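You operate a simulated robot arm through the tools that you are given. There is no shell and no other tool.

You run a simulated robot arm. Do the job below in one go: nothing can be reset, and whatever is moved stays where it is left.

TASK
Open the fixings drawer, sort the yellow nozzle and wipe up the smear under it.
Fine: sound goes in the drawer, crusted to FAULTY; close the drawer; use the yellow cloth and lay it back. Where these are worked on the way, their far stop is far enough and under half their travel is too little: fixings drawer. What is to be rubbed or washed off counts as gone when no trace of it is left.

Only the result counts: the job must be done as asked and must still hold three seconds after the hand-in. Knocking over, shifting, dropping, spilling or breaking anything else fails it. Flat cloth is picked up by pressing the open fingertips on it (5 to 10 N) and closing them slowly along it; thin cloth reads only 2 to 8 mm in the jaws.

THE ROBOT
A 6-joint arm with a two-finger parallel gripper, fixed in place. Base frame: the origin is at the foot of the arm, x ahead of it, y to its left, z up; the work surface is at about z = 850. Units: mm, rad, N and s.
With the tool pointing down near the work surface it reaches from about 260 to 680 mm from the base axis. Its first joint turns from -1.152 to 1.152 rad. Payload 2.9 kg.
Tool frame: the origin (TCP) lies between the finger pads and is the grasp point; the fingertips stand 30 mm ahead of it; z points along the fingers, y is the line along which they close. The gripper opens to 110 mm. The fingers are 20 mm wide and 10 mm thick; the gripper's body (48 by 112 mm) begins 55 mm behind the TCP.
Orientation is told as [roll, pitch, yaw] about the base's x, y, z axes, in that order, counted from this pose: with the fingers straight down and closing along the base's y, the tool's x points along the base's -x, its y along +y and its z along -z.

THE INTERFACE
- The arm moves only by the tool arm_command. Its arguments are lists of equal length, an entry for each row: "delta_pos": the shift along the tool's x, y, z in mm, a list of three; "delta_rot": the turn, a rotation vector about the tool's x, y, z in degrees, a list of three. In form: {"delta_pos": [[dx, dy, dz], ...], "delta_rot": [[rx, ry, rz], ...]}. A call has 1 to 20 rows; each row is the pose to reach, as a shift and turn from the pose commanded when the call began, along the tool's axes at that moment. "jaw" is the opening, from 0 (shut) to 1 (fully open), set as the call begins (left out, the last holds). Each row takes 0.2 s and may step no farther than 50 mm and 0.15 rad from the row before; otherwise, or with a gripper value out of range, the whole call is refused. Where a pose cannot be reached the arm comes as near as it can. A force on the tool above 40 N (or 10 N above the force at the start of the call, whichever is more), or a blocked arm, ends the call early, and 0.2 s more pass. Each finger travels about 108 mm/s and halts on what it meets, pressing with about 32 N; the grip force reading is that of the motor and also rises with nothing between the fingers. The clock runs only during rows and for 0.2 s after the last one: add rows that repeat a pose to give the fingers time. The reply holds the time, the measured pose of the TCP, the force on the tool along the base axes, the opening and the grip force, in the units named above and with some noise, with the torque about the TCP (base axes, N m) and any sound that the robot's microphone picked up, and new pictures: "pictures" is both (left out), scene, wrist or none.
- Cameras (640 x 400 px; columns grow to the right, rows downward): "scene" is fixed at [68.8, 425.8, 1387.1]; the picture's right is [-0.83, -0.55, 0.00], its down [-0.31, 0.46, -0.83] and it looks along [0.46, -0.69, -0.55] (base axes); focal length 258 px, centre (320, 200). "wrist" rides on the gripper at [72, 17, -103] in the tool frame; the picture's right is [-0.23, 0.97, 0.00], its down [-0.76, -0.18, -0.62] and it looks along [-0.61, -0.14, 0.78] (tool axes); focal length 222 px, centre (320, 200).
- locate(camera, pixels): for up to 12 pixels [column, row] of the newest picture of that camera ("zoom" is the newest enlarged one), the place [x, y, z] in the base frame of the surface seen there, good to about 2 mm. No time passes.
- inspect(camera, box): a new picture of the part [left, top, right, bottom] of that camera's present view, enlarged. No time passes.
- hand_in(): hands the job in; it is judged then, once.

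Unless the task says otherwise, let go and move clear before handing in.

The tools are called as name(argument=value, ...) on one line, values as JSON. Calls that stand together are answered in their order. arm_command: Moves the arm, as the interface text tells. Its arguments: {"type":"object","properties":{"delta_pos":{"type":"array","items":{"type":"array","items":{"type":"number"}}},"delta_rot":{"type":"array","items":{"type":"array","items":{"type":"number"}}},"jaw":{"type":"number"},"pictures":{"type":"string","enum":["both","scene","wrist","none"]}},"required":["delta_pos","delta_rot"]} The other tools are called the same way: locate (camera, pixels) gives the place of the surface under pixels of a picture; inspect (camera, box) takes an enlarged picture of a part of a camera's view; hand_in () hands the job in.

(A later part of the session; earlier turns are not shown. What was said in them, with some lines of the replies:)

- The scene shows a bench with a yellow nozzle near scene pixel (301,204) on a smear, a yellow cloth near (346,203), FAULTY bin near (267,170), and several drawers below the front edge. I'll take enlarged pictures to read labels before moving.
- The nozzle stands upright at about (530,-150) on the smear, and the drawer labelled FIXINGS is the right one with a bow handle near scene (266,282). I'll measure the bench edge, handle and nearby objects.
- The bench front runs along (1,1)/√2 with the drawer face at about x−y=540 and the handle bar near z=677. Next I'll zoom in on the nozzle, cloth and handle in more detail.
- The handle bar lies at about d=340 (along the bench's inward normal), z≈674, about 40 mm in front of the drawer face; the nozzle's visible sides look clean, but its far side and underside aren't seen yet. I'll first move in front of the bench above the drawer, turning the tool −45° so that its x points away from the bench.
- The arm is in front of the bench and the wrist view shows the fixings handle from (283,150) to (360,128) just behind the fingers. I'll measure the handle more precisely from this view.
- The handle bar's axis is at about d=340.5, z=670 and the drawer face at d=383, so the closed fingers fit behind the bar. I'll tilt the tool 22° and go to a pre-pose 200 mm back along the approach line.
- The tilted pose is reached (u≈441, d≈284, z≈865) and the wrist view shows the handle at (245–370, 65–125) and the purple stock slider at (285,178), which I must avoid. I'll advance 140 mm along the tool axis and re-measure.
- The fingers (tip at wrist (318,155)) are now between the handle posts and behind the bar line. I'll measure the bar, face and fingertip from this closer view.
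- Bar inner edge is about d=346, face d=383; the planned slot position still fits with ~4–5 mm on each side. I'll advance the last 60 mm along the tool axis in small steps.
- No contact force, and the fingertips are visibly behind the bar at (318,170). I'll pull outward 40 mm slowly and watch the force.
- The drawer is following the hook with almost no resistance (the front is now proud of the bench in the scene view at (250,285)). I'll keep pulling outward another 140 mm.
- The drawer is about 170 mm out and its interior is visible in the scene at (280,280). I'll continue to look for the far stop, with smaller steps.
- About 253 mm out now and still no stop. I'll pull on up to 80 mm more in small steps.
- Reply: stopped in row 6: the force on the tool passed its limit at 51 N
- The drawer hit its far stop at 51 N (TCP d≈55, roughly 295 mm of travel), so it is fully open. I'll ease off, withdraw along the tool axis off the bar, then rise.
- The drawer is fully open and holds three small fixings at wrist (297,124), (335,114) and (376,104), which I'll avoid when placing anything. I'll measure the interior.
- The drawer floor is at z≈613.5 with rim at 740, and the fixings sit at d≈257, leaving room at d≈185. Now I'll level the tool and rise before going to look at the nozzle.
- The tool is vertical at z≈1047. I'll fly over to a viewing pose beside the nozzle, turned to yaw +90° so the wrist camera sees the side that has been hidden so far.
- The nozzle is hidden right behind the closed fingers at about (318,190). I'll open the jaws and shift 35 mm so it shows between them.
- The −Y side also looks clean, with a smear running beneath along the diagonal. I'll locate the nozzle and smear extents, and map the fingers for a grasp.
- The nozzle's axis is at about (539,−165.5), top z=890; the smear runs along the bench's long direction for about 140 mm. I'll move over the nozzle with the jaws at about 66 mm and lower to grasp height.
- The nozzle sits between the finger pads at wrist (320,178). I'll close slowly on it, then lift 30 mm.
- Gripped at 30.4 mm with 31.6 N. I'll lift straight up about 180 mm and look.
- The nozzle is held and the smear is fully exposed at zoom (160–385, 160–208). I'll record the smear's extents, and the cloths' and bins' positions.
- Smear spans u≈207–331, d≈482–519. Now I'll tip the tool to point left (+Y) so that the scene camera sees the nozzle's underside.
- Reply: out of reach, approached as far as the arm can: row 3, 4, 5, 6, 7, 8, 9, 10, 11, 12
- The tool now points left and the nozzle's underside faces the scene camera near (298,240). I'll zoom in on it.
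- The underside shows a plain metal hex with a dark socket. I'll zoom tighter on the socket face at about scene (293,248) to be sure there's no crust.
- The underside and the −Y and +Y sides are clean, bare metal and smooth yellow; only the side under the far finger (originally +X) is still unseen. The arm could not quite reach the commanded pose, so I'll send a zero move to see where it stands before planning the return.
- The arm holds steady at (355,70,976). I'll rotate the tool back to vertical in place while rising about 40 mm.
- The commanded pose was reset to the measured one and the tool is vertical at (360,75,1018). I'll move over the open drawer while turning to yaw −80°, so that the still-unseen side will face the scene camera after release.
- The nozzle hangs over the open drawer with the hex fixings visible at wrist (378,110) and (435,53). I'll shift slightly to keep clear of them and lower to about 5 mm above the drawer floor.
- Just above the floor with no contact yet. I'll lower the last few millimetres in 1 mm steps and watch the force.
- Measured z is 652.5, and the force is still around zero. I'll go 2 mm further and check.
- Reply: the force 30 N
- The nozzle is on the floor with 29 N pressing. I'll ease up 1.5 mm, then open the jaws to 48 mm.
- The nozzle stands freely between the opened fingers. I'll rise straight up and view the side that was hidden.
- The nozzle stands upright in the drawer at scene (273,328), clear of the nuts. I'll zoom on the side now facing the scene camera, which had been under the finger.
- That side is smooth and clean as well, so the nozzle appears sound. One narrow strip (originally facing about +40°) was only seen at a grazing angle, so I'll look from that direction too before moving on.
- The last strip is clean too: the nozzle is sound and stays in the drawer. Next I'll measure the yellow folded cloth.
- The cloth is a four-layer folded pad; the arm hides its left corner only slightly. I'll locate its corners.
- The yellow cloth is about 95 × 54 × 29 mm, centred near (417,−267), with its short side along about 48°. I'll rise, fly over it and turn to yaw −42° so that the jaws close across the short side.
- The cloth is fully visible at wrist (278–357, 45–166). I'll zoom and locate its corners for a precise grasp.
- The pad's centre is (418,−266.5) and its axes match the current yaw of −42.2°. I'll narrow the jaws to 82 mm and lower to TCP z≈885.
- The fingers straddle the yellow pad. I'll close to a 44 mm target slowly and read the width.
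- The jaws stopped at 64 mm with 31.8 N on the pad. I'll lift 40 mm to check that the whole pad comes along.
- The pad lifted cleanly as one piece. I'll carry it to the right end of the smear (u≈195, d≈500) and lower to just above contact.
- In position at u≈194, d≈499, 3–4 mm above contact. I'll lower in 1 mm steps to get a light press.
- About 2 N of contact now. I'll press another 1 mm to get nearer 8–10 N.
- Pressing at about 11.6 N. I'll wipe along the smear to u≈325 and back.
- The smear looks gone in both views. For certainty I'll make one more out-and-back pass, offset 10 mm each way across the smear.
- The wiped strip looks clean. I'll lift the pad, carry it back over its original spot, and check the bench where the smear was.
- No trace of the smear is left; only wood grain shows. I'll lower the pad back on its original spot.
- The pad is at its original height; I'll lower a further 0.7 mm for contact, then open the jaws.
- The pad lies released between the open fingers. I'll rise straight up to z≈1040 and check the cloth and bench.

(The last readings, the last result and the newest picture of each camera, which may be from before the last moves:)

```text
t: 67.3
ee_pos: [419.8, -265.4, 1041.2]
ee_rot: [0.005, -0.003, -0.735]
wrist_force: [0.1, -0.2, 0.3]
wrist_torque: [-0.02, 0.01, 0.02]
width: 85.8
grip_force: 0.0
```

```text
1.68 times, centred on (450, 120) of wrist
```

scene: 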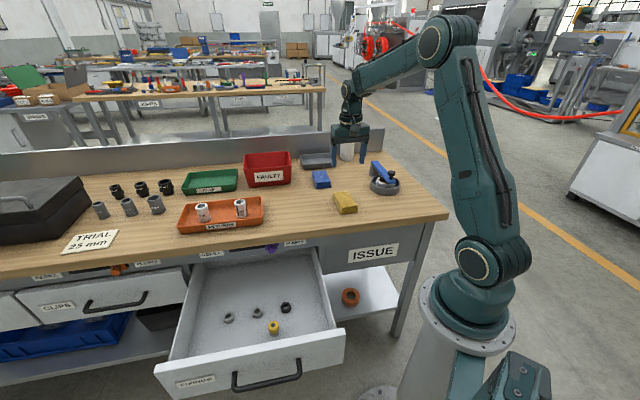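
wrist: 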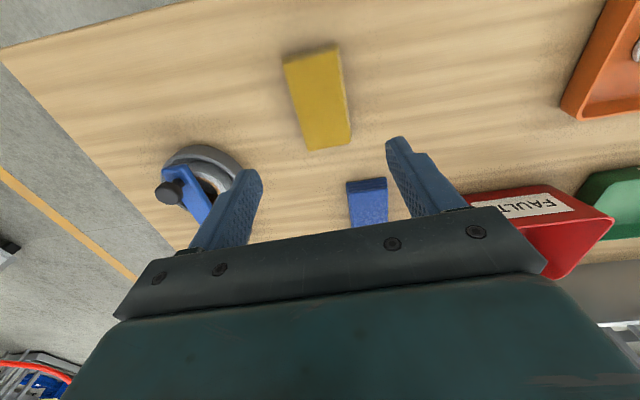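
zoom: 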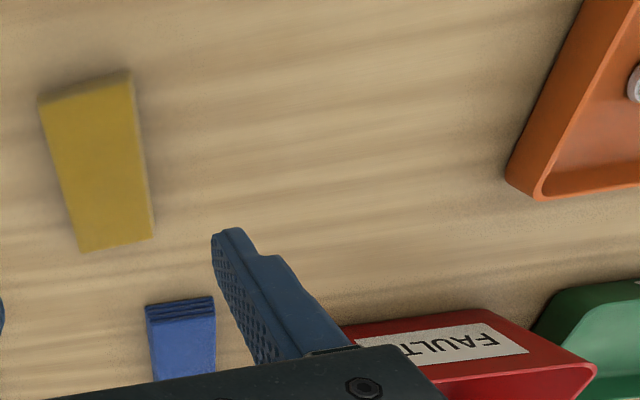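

The cloth lies back in its place and the bench is clean. Now to close the drawer: I'll fly to the front of the open drawer with jaws shut.

arm_command(delta_pos=[[33.7, 24.7, 0], [67.5, 49.3, 0], [101.2, 74, 0], [135, 98.6, 0], [168.7, 123.3, 0], [202.5, 147.9, 0], [236.2, 172.6, 0], [269.9, 197.3, 0], [303.7, 221.9, 0], [337.4, 246.6, 0], [371.2, 271.2, 20], [404.9, 295.9, 40], [438.7, 320.5, 65], [472.4, 345.2, 90]], delta_rot=[[0, 0, 0], [0, 0, 0], [0, 0, 0], [0, 0, 0], [0, 0, 0], [0, 0, 0.3], [0, 0, 0.6], [0, 0, 1], [0, 0, 1.3], [0, 0, 1.6], [0, 0, 2], [0, 0, 2.3], [0, 0, 2.6], [0, 0, 2.9]], jaw=0, pictures="both")

```text
t: 70.3
ee_pos: [301.5, 308.3, 950.7]
ee_rot: [0.004, -0.007, -0.785]
wrist_force: [-0.1, 0.1, 0.7]
wrist_torque: [-0.01, 0.04, -0.01]
width: 0.1
grip_force: 32.0
```

scene: 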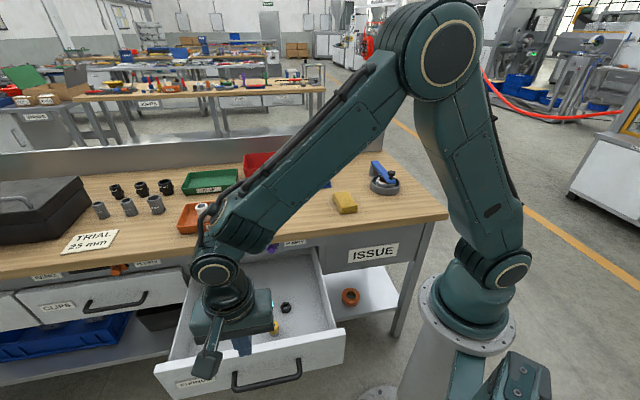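
wrist: 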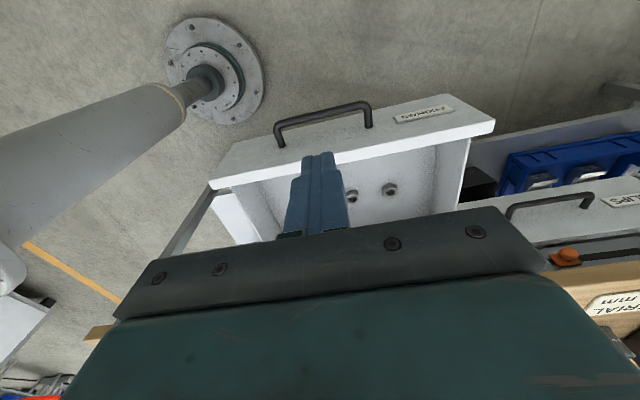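

I'm in front of the open drawer; the handle is at wrist (275–370, 103–125). I'll measure where the bar and face are now.

locate(camera="wrist", pixels=[[290, 117], [320, 111], [350, 105], [278, 135], [370, 118], [250, 150], [330, 133], [440, 118], [300, 145], [420, 140], [255, 175], [325, 120]])

inspect(camera="wrist", box=[200, 80, 520, 240])

```text
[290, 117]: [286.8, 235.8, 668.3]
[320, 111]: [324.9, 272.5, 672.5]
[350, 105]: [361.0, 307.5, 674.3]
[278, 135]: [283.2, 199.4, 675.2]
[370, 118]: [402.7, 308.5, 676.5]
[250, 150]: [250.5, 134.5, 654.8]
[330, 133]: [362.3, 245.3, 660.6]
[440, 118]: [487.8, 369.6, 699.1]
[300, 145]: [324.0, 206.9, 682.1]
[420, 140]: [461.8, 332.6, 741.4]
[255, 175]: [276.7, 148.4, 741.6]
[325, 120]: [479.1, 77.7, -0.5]
```

```text
2.00 times, centred on (360, 160) of wrist
```

zoom: 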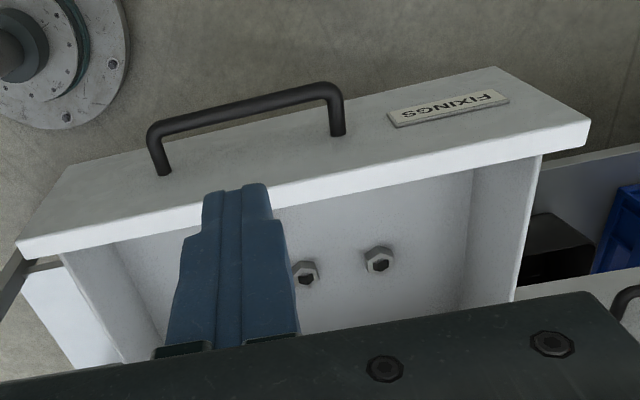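

The bar is now at d≈40 and the face at d≈83. I'll tilt the tool 22° and lower it outside the bar.

arm_command(delta_pos=[[0, 0, 25], [0, 0, 50], [0, 0, 75], [0, 0, 100], [0, 0, 140], [0, 0, 180], [0, 0, 215]], delta_rot=[[0, -5.5, 0], [0, -11, 0], [0, -16.5, 0], [0, -22, 0], [0, -22, 0], [0, -22, 0], [0, -22, 0]], pictures="both")

```text
t: 71.9
ee_pos: [302.9, 307.6, 735.5]
ee_rot: [0.007, -0.389, -0.788]
wrist_force: [0.0, 0.4, 0.3]
wrist_torque: [-0.02, -0.01, -0.03]
width: 0.0
grip_force: 31.4
```

scene: 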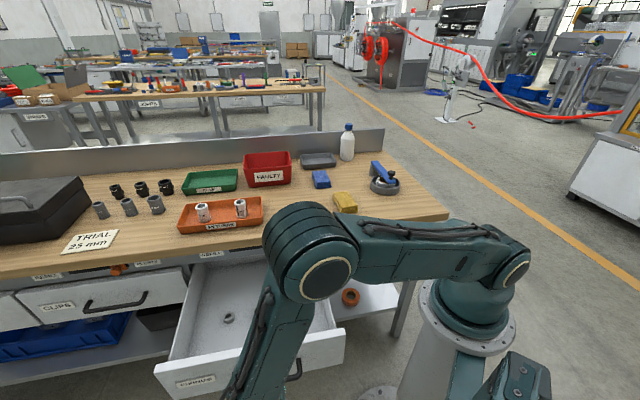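
wrist: 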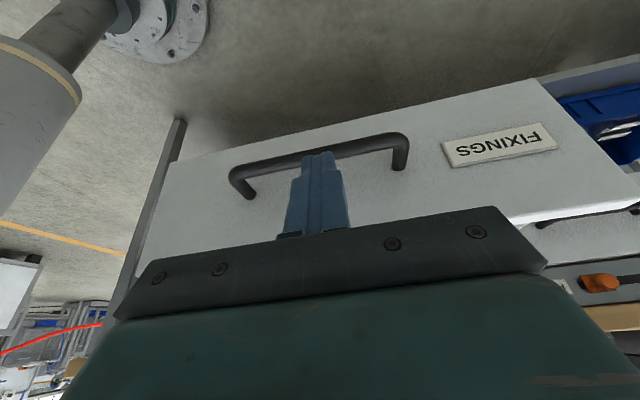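

The fingers are in front of the bar (not yet down to it). I'll lower another 57 mm vertically so that the tips stand outside the bar, level with it.

arm_command(delta_pos=[[7.1, 0, 17.6], [14.3, 0, 35.2], [21.4, 0, 52.8]], delta_rot=[[0, 0, 0], [0, 0, 0], [0, 0, 0]], pictures="both")

```text
t: 72.7
ee_pos: [302.6, 308.2, 678.7]
ee_rot: [0.002, -0.388, -0.789]
wrist_force: [-0.6, -0.4, -0.3]
wrist_torque: [0.0, 0.0, 0.0]
width: 0.1
grip_force: 31.8
```

scene: 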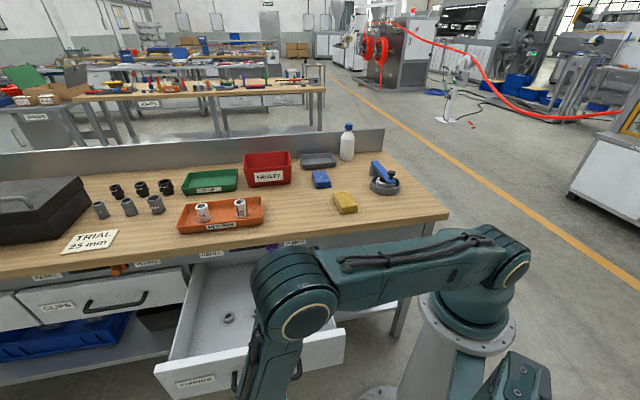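
wrist: 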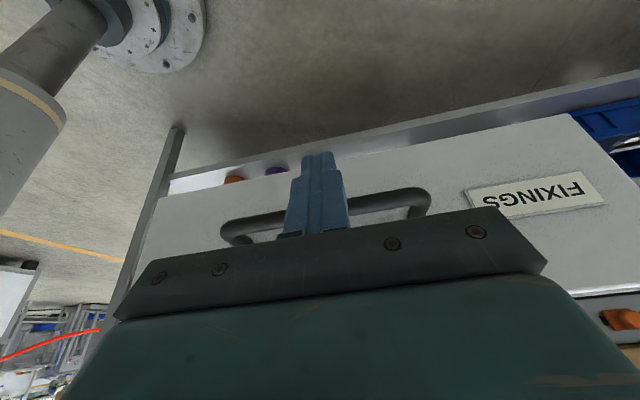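

The closed fingers stand outside the bar, no contact yet. I'll approach the bar gently and begin pushing the drawer in slowly.

arm_command(delta_pos=[[-7.4, 0, 3], [-13, 0, 5.2], [-16.7, 0, 6.8], [-18.5, 0, 7.5], [-20.4, 0, 8.2], [-22.2, 0, 9], [-24.1, 0, 9.8], [-26.9, 0, 10.9], [-29.7, 0, 12], [-33.4, 0, 13.5], [-37.1, 0, 15], [-41.7, 0, 16.9], [-46.4, 0, 18.8], [-51, 0, 20.6], [-55.6, 0, 22.5]], delta_rot=[[0, 0, 0], [0, 0, 0], [0, 0, 0], [0, 0, 0], [0, 0, 0], [0, 0, 0], [0, 0, 0], [0, 0, 0], [0, 0, 0], [0, 0, 0], [0, 0, 0], [0, 0, 0], [0, 0, 0], [0, 0, 0], [0, 0, 0]], pictures="both")

```text
t: 75.9
ee_pos: [344.5, 264.7, 677.7]
ee_rot: [0.003, -0.39, -0.787]
wrist_force: [-0.4, 0.0, 0.3]
wrist_torque: [-0.04, -0.01, 0.01]
width: 0.1
grip_force: 32.2
```

scene: 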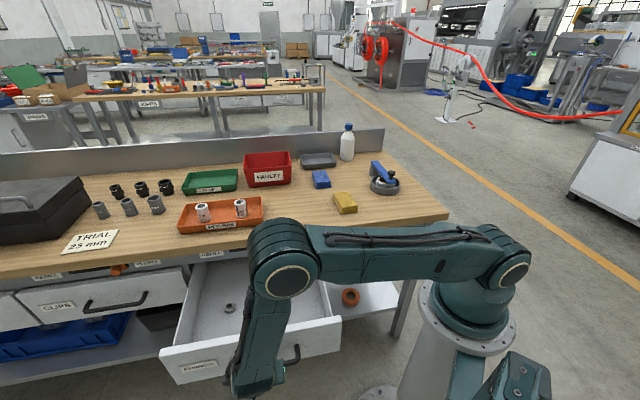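
wrist: 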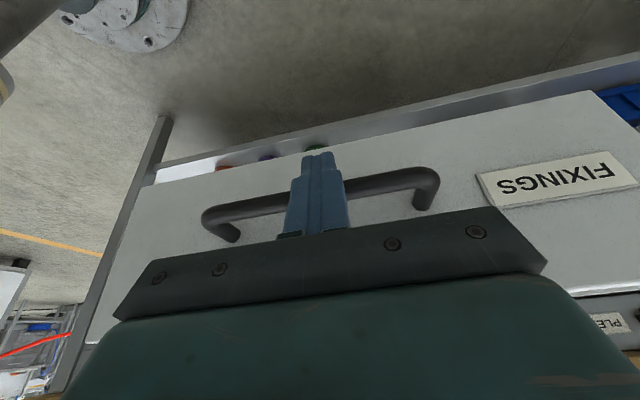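

The drawer is following (about 37 mm in so far) with negligible force. I'll push on 190 mm at a steady 50 mm/s.

arm_command(delta_pos=[[-4.6, 0, 1.9], [-13, 0, 5.3], [-22, 0, 9], [-31, 0, 12.7], [-40, 0, 16.4], [-49, 0, 20.1], [-58, 0, 23.8], [-67, 0, 27.5], [-76, 0, 31.2], [-85, 0, 34.9], [-94, 0, 38.6], [-103, 0, 42.3], [-112, 0, 46], [-121, 0, 49.7], [-130, 0, 53.4], [-139, 0, 57.1], [-148, 0, 60.8], [-157, 0, 64.5], [-166, 0, 68.2], [-172, 0, 70.6]], delta_rot=[[0, 0, 0], [0, 0, 0], [0, 0, 0], [0, 0, 0], [0, 0, 0], [0, 0, 0], [0, 0, 0], [0, 0, 0], [0, 0, 0], [0, 0, 0], [0, 0, 0], [0, 0, 0], [0, 0, 0], [0, 0, 0], [0, 0, 0], [0, 0, 0], [0, 0, 0], [0, 0, 0], [0, 0, 0], [0, 0, 0]], pictures="both")

```text
t: 80.1
ee_pos: [475.7, 132.6, 678.4]
ee_rot: [0.003, -0.39, -0.787]
wrist_force: [-0.2, -0.7, -0.2]
wrist_torque: [-0.01, -0.05, -0.02]
width: 0.0
grip_force: 31.6
```

scene: 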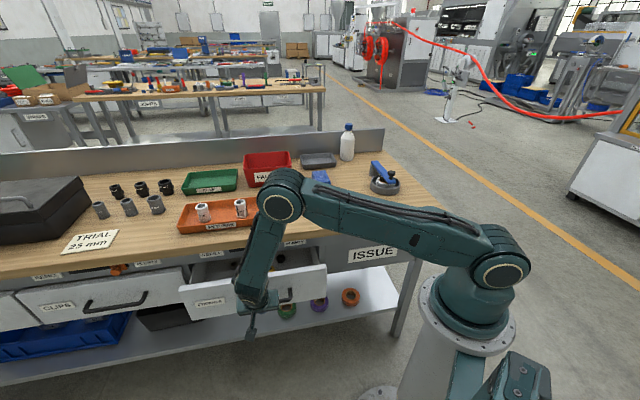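
wrist: 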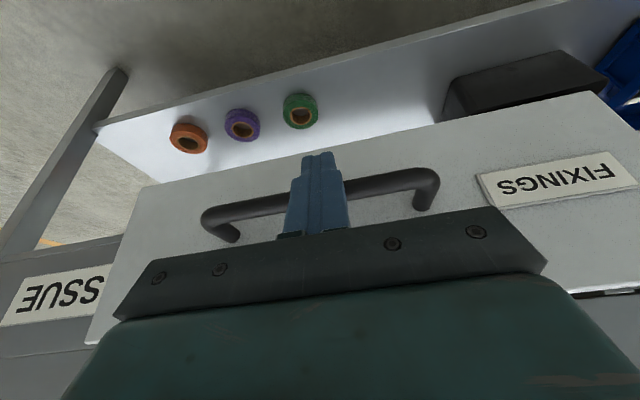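

About 77 mm to go (TCP d≈243). I'll push on, slowing down as the drawer nears its closed stop.

arm_command(delta_pos=[[-9, 0, 3.7], [-18, 0, 7.4], [-27, 0, 11.1], [-36, 0, 14.8], [-45, 0, 18.5], [-53, 0, 21.8], [-59, 0, 24.2], [-63, 0, 25.9], [-66, 0, 27.1], [-68, 0, 27.9], [-70, 0, 28.8], [-72, 0, 29.6], [-74, 0, 30.4], [-76, 0, 31.2]], delta_rot=[[0, 0, 0], [0, 0, 0], [0, 0, 0], [0, 0, 0], [0, 0, 0], [0, 0, 0], [0, 0, 0], [0, 0, 0], [0, 0, 0], [0, 0, 0], [0, 0, 0], [0, 0, 0], [0, 0, 0], [0, 0, 0]], pictures="both")

```text
t: 83.1
ee_pos: [533.2, 76.9, 677.7]
ee_rot: [0.0, -0.385, -0.783]
wrist_force: [-11.1, 10.7, 0.0]
wrist_torque: [0.11, 0.16, 0.03]
width: 0.1
grip_force: 31.9
```

scene: 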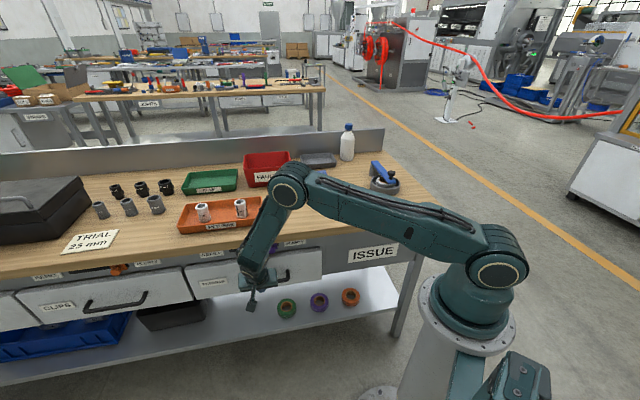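
wrist: 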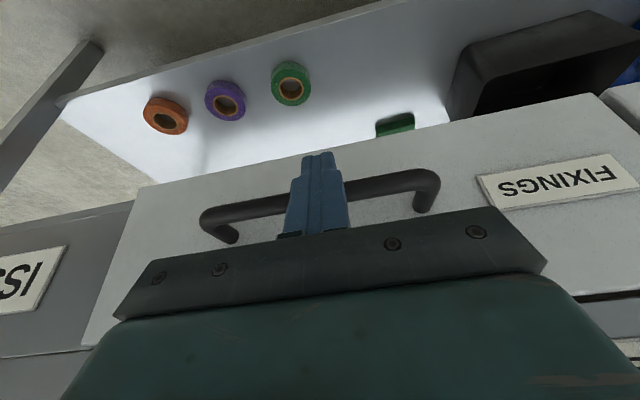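

The force rose to about 15 N with TCP d≈323: the drawer is against its closed stop. I'll verify the face position, and look at the small green item seen below at wrist (395,125).

locate(camera="wrist", pixels=[[120, 300], [270, 180], [500, 150], [560, 230], [395, 125], [385, 130], [290, 90], [225, 100], [380, 190], [400, 122]])

inspect(camera="wrist", box=[340, 80, 460, 155])

inspect(camera="scene", box=[130, 225, 410, 375])

```text
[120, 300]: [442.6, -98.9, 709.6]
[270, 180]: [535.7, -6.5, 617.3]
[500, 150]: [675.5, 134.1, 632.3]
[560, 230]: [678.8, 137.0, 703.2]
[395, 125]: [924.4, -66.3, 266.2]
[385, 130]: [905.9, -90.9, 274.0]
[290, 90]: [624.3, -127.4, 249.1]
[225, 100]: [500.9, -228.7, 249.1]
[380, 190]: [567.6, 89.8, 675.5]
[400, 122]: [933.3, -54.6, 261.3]
```

```text
5.33 times, centred on (400, 118) of wrist
```

zoom: 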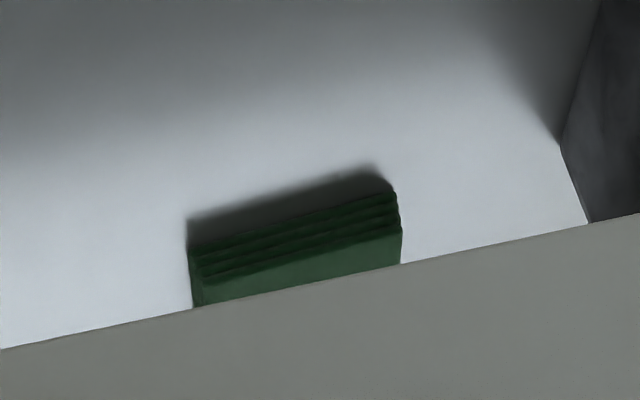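

```text
2.29 times, centred on (270, 300) of scene
```

zoom: 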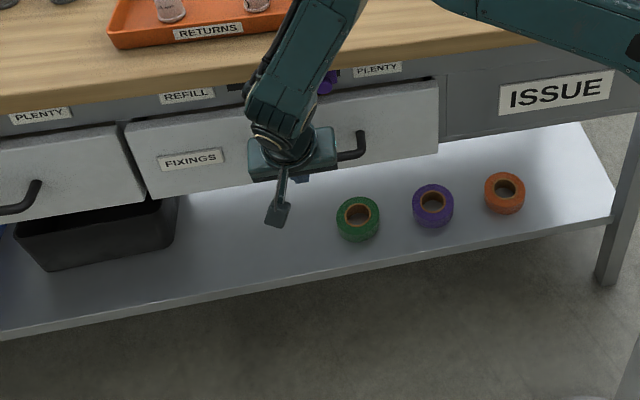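

The face is back at d≈383 (as at the start), so the drawer is closed; the green item is just a folded cloth that lives on the lower shelf. I'll back away outward and rise clear.

arm_command(delta_pos=[[4.6, 0, -1.9], [18, 0, -7.6], [46, 0, -19], [74, 0, -30], [63, 0, -58], [48, 0, -95], [33, 0, -132], [18, 0, -169], [3, 0, -206], [-12, 0, -243], [-27, 0, -280]], delta_rot=[[0, 0, 0], [0, 0, 0], [0, 0, 0], [0, 0, 0], [0, 0, 0], [0, 0, 0], [0, 0, 0], [0, 0, 0], [0, 6, 0], [0, 12, 0], [0, 18, 0]], pictures="both")

inspect(camera="scene", box=[130, 225, 410, 375])

inspect(camera="scene", box=[170, 140, 410, 290])

```text
t: 85.5
ee_pos: [476.7, 132.8, 947.5]
ee_rot: [0.003, -0.074, -0.784]
wrist_force: [-0.1, 1.1, 0.0]
wrist_torque: [0.01, -0.04, 0.0]
width: 0.1
grip_force: 31.7
```

scene: 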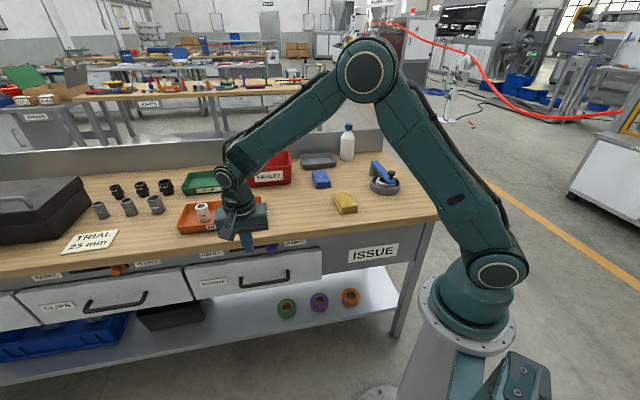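
wrist: 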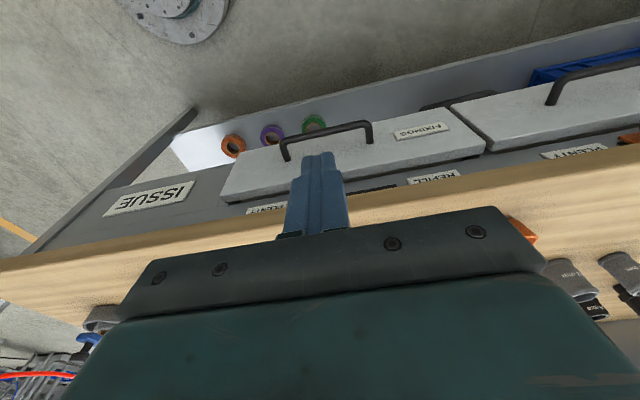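

```text
2.29 times, centred on (270, 300) of scene
```

zoom: 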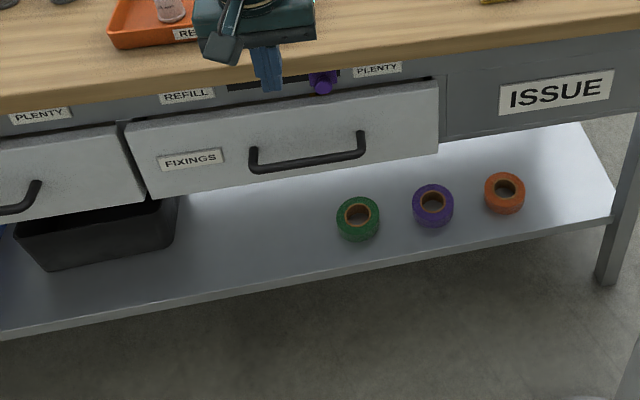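

```text
2.67 times, centred on (290, 215) of scene
```

zoom: 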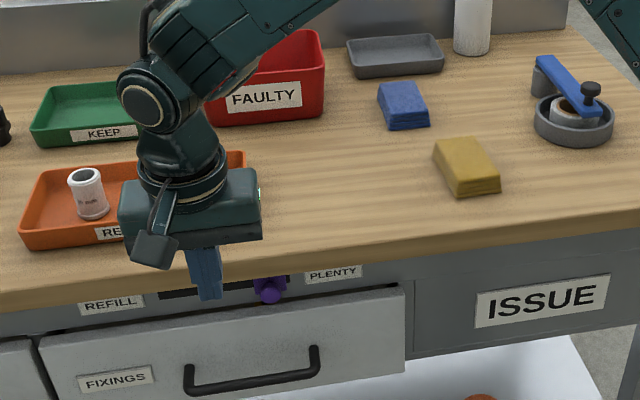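

The drawer matches its starting appearance, the cloth is back, and the bench is clean. I'll raise the arm well clear and take one last overall look.

arm_command(delta_pos=[[20, -30, -30], [40, -60, -60], [50, -95, -90], [60, -130, -120], [70, -165, -150], [80, -200, -180]], delta_rot=[[0, 2, 0], [0, 4, 0], [0, 4, 0], [0, 4, 0], [0, 4, 0], [0, 4, 0]], jaw=0.5, pictures="both")

inspect(camera="scene", box=[70, 130, 410, 330])

```text
t: 86.9
ee_pos: [268.1, 57.8, 1121.7]
ee_rot: [0.004, -0.004, -0.785]
wrist_force: [-0.7, -0.5, 0.5]
wrist_torque: [0.0, -0.03, -0.01]
width: 54.9
grip_force: 0.1
```

scene: 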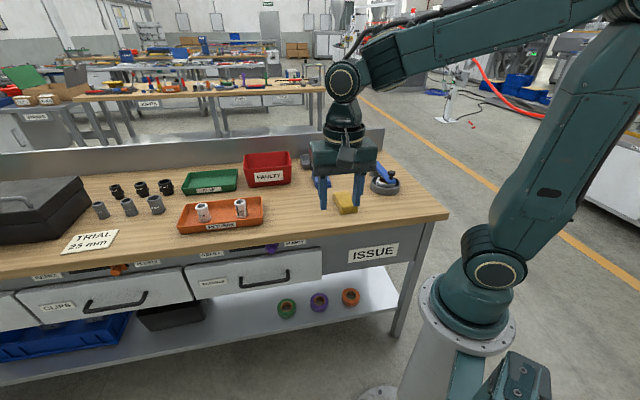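
wrist: 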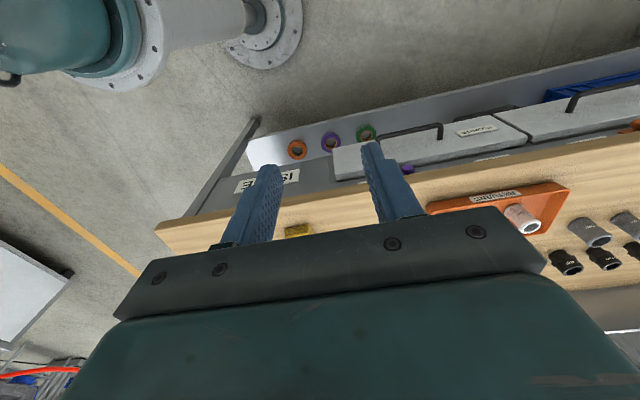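

```text
1.88 times, centred on (240, 230) of scene
```

zoom: 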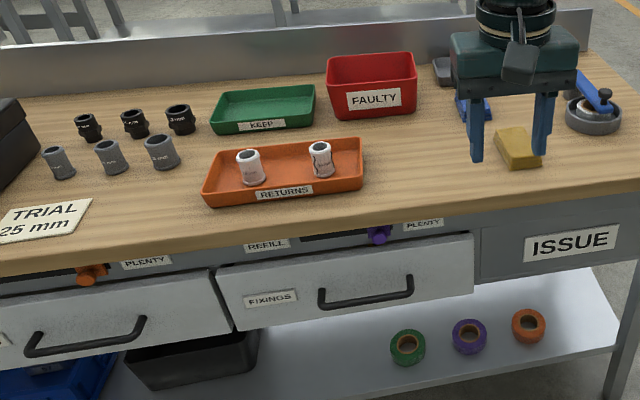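

The final view shows the FIXINGS drawer shut, everything else undisturbed, no smear where the nozzle stood, and the yellow cloth in its place. The arm is clear and holding nothing, so I'm handing the job in.

hand_in()

```text
The job is handed in.
```

The job is done and handed in; I have not seen the judge's result.

- **Nozzle:** I checked it from all round, on top and underneath and found no crust, so I counted it as sound. It stood upright in the fixings drawer, clear of the three nuts there, when I last saw inside.
- **Drawer:** I opened it to its far stop, about 300 mm. I then pushed it shut until it met its closed stop, and the front measured in the same place as at the start.
- **Smear:** I wiped it with the yellow cloth over two out-and-back passes, and no trace showed in either camera.
- **Cloth:** It is laid back on its original spot, within a few millimetres.

Nothing else on the bench or lower shelf looked moved in the last pictures, and the arm was clear and holding nothing.
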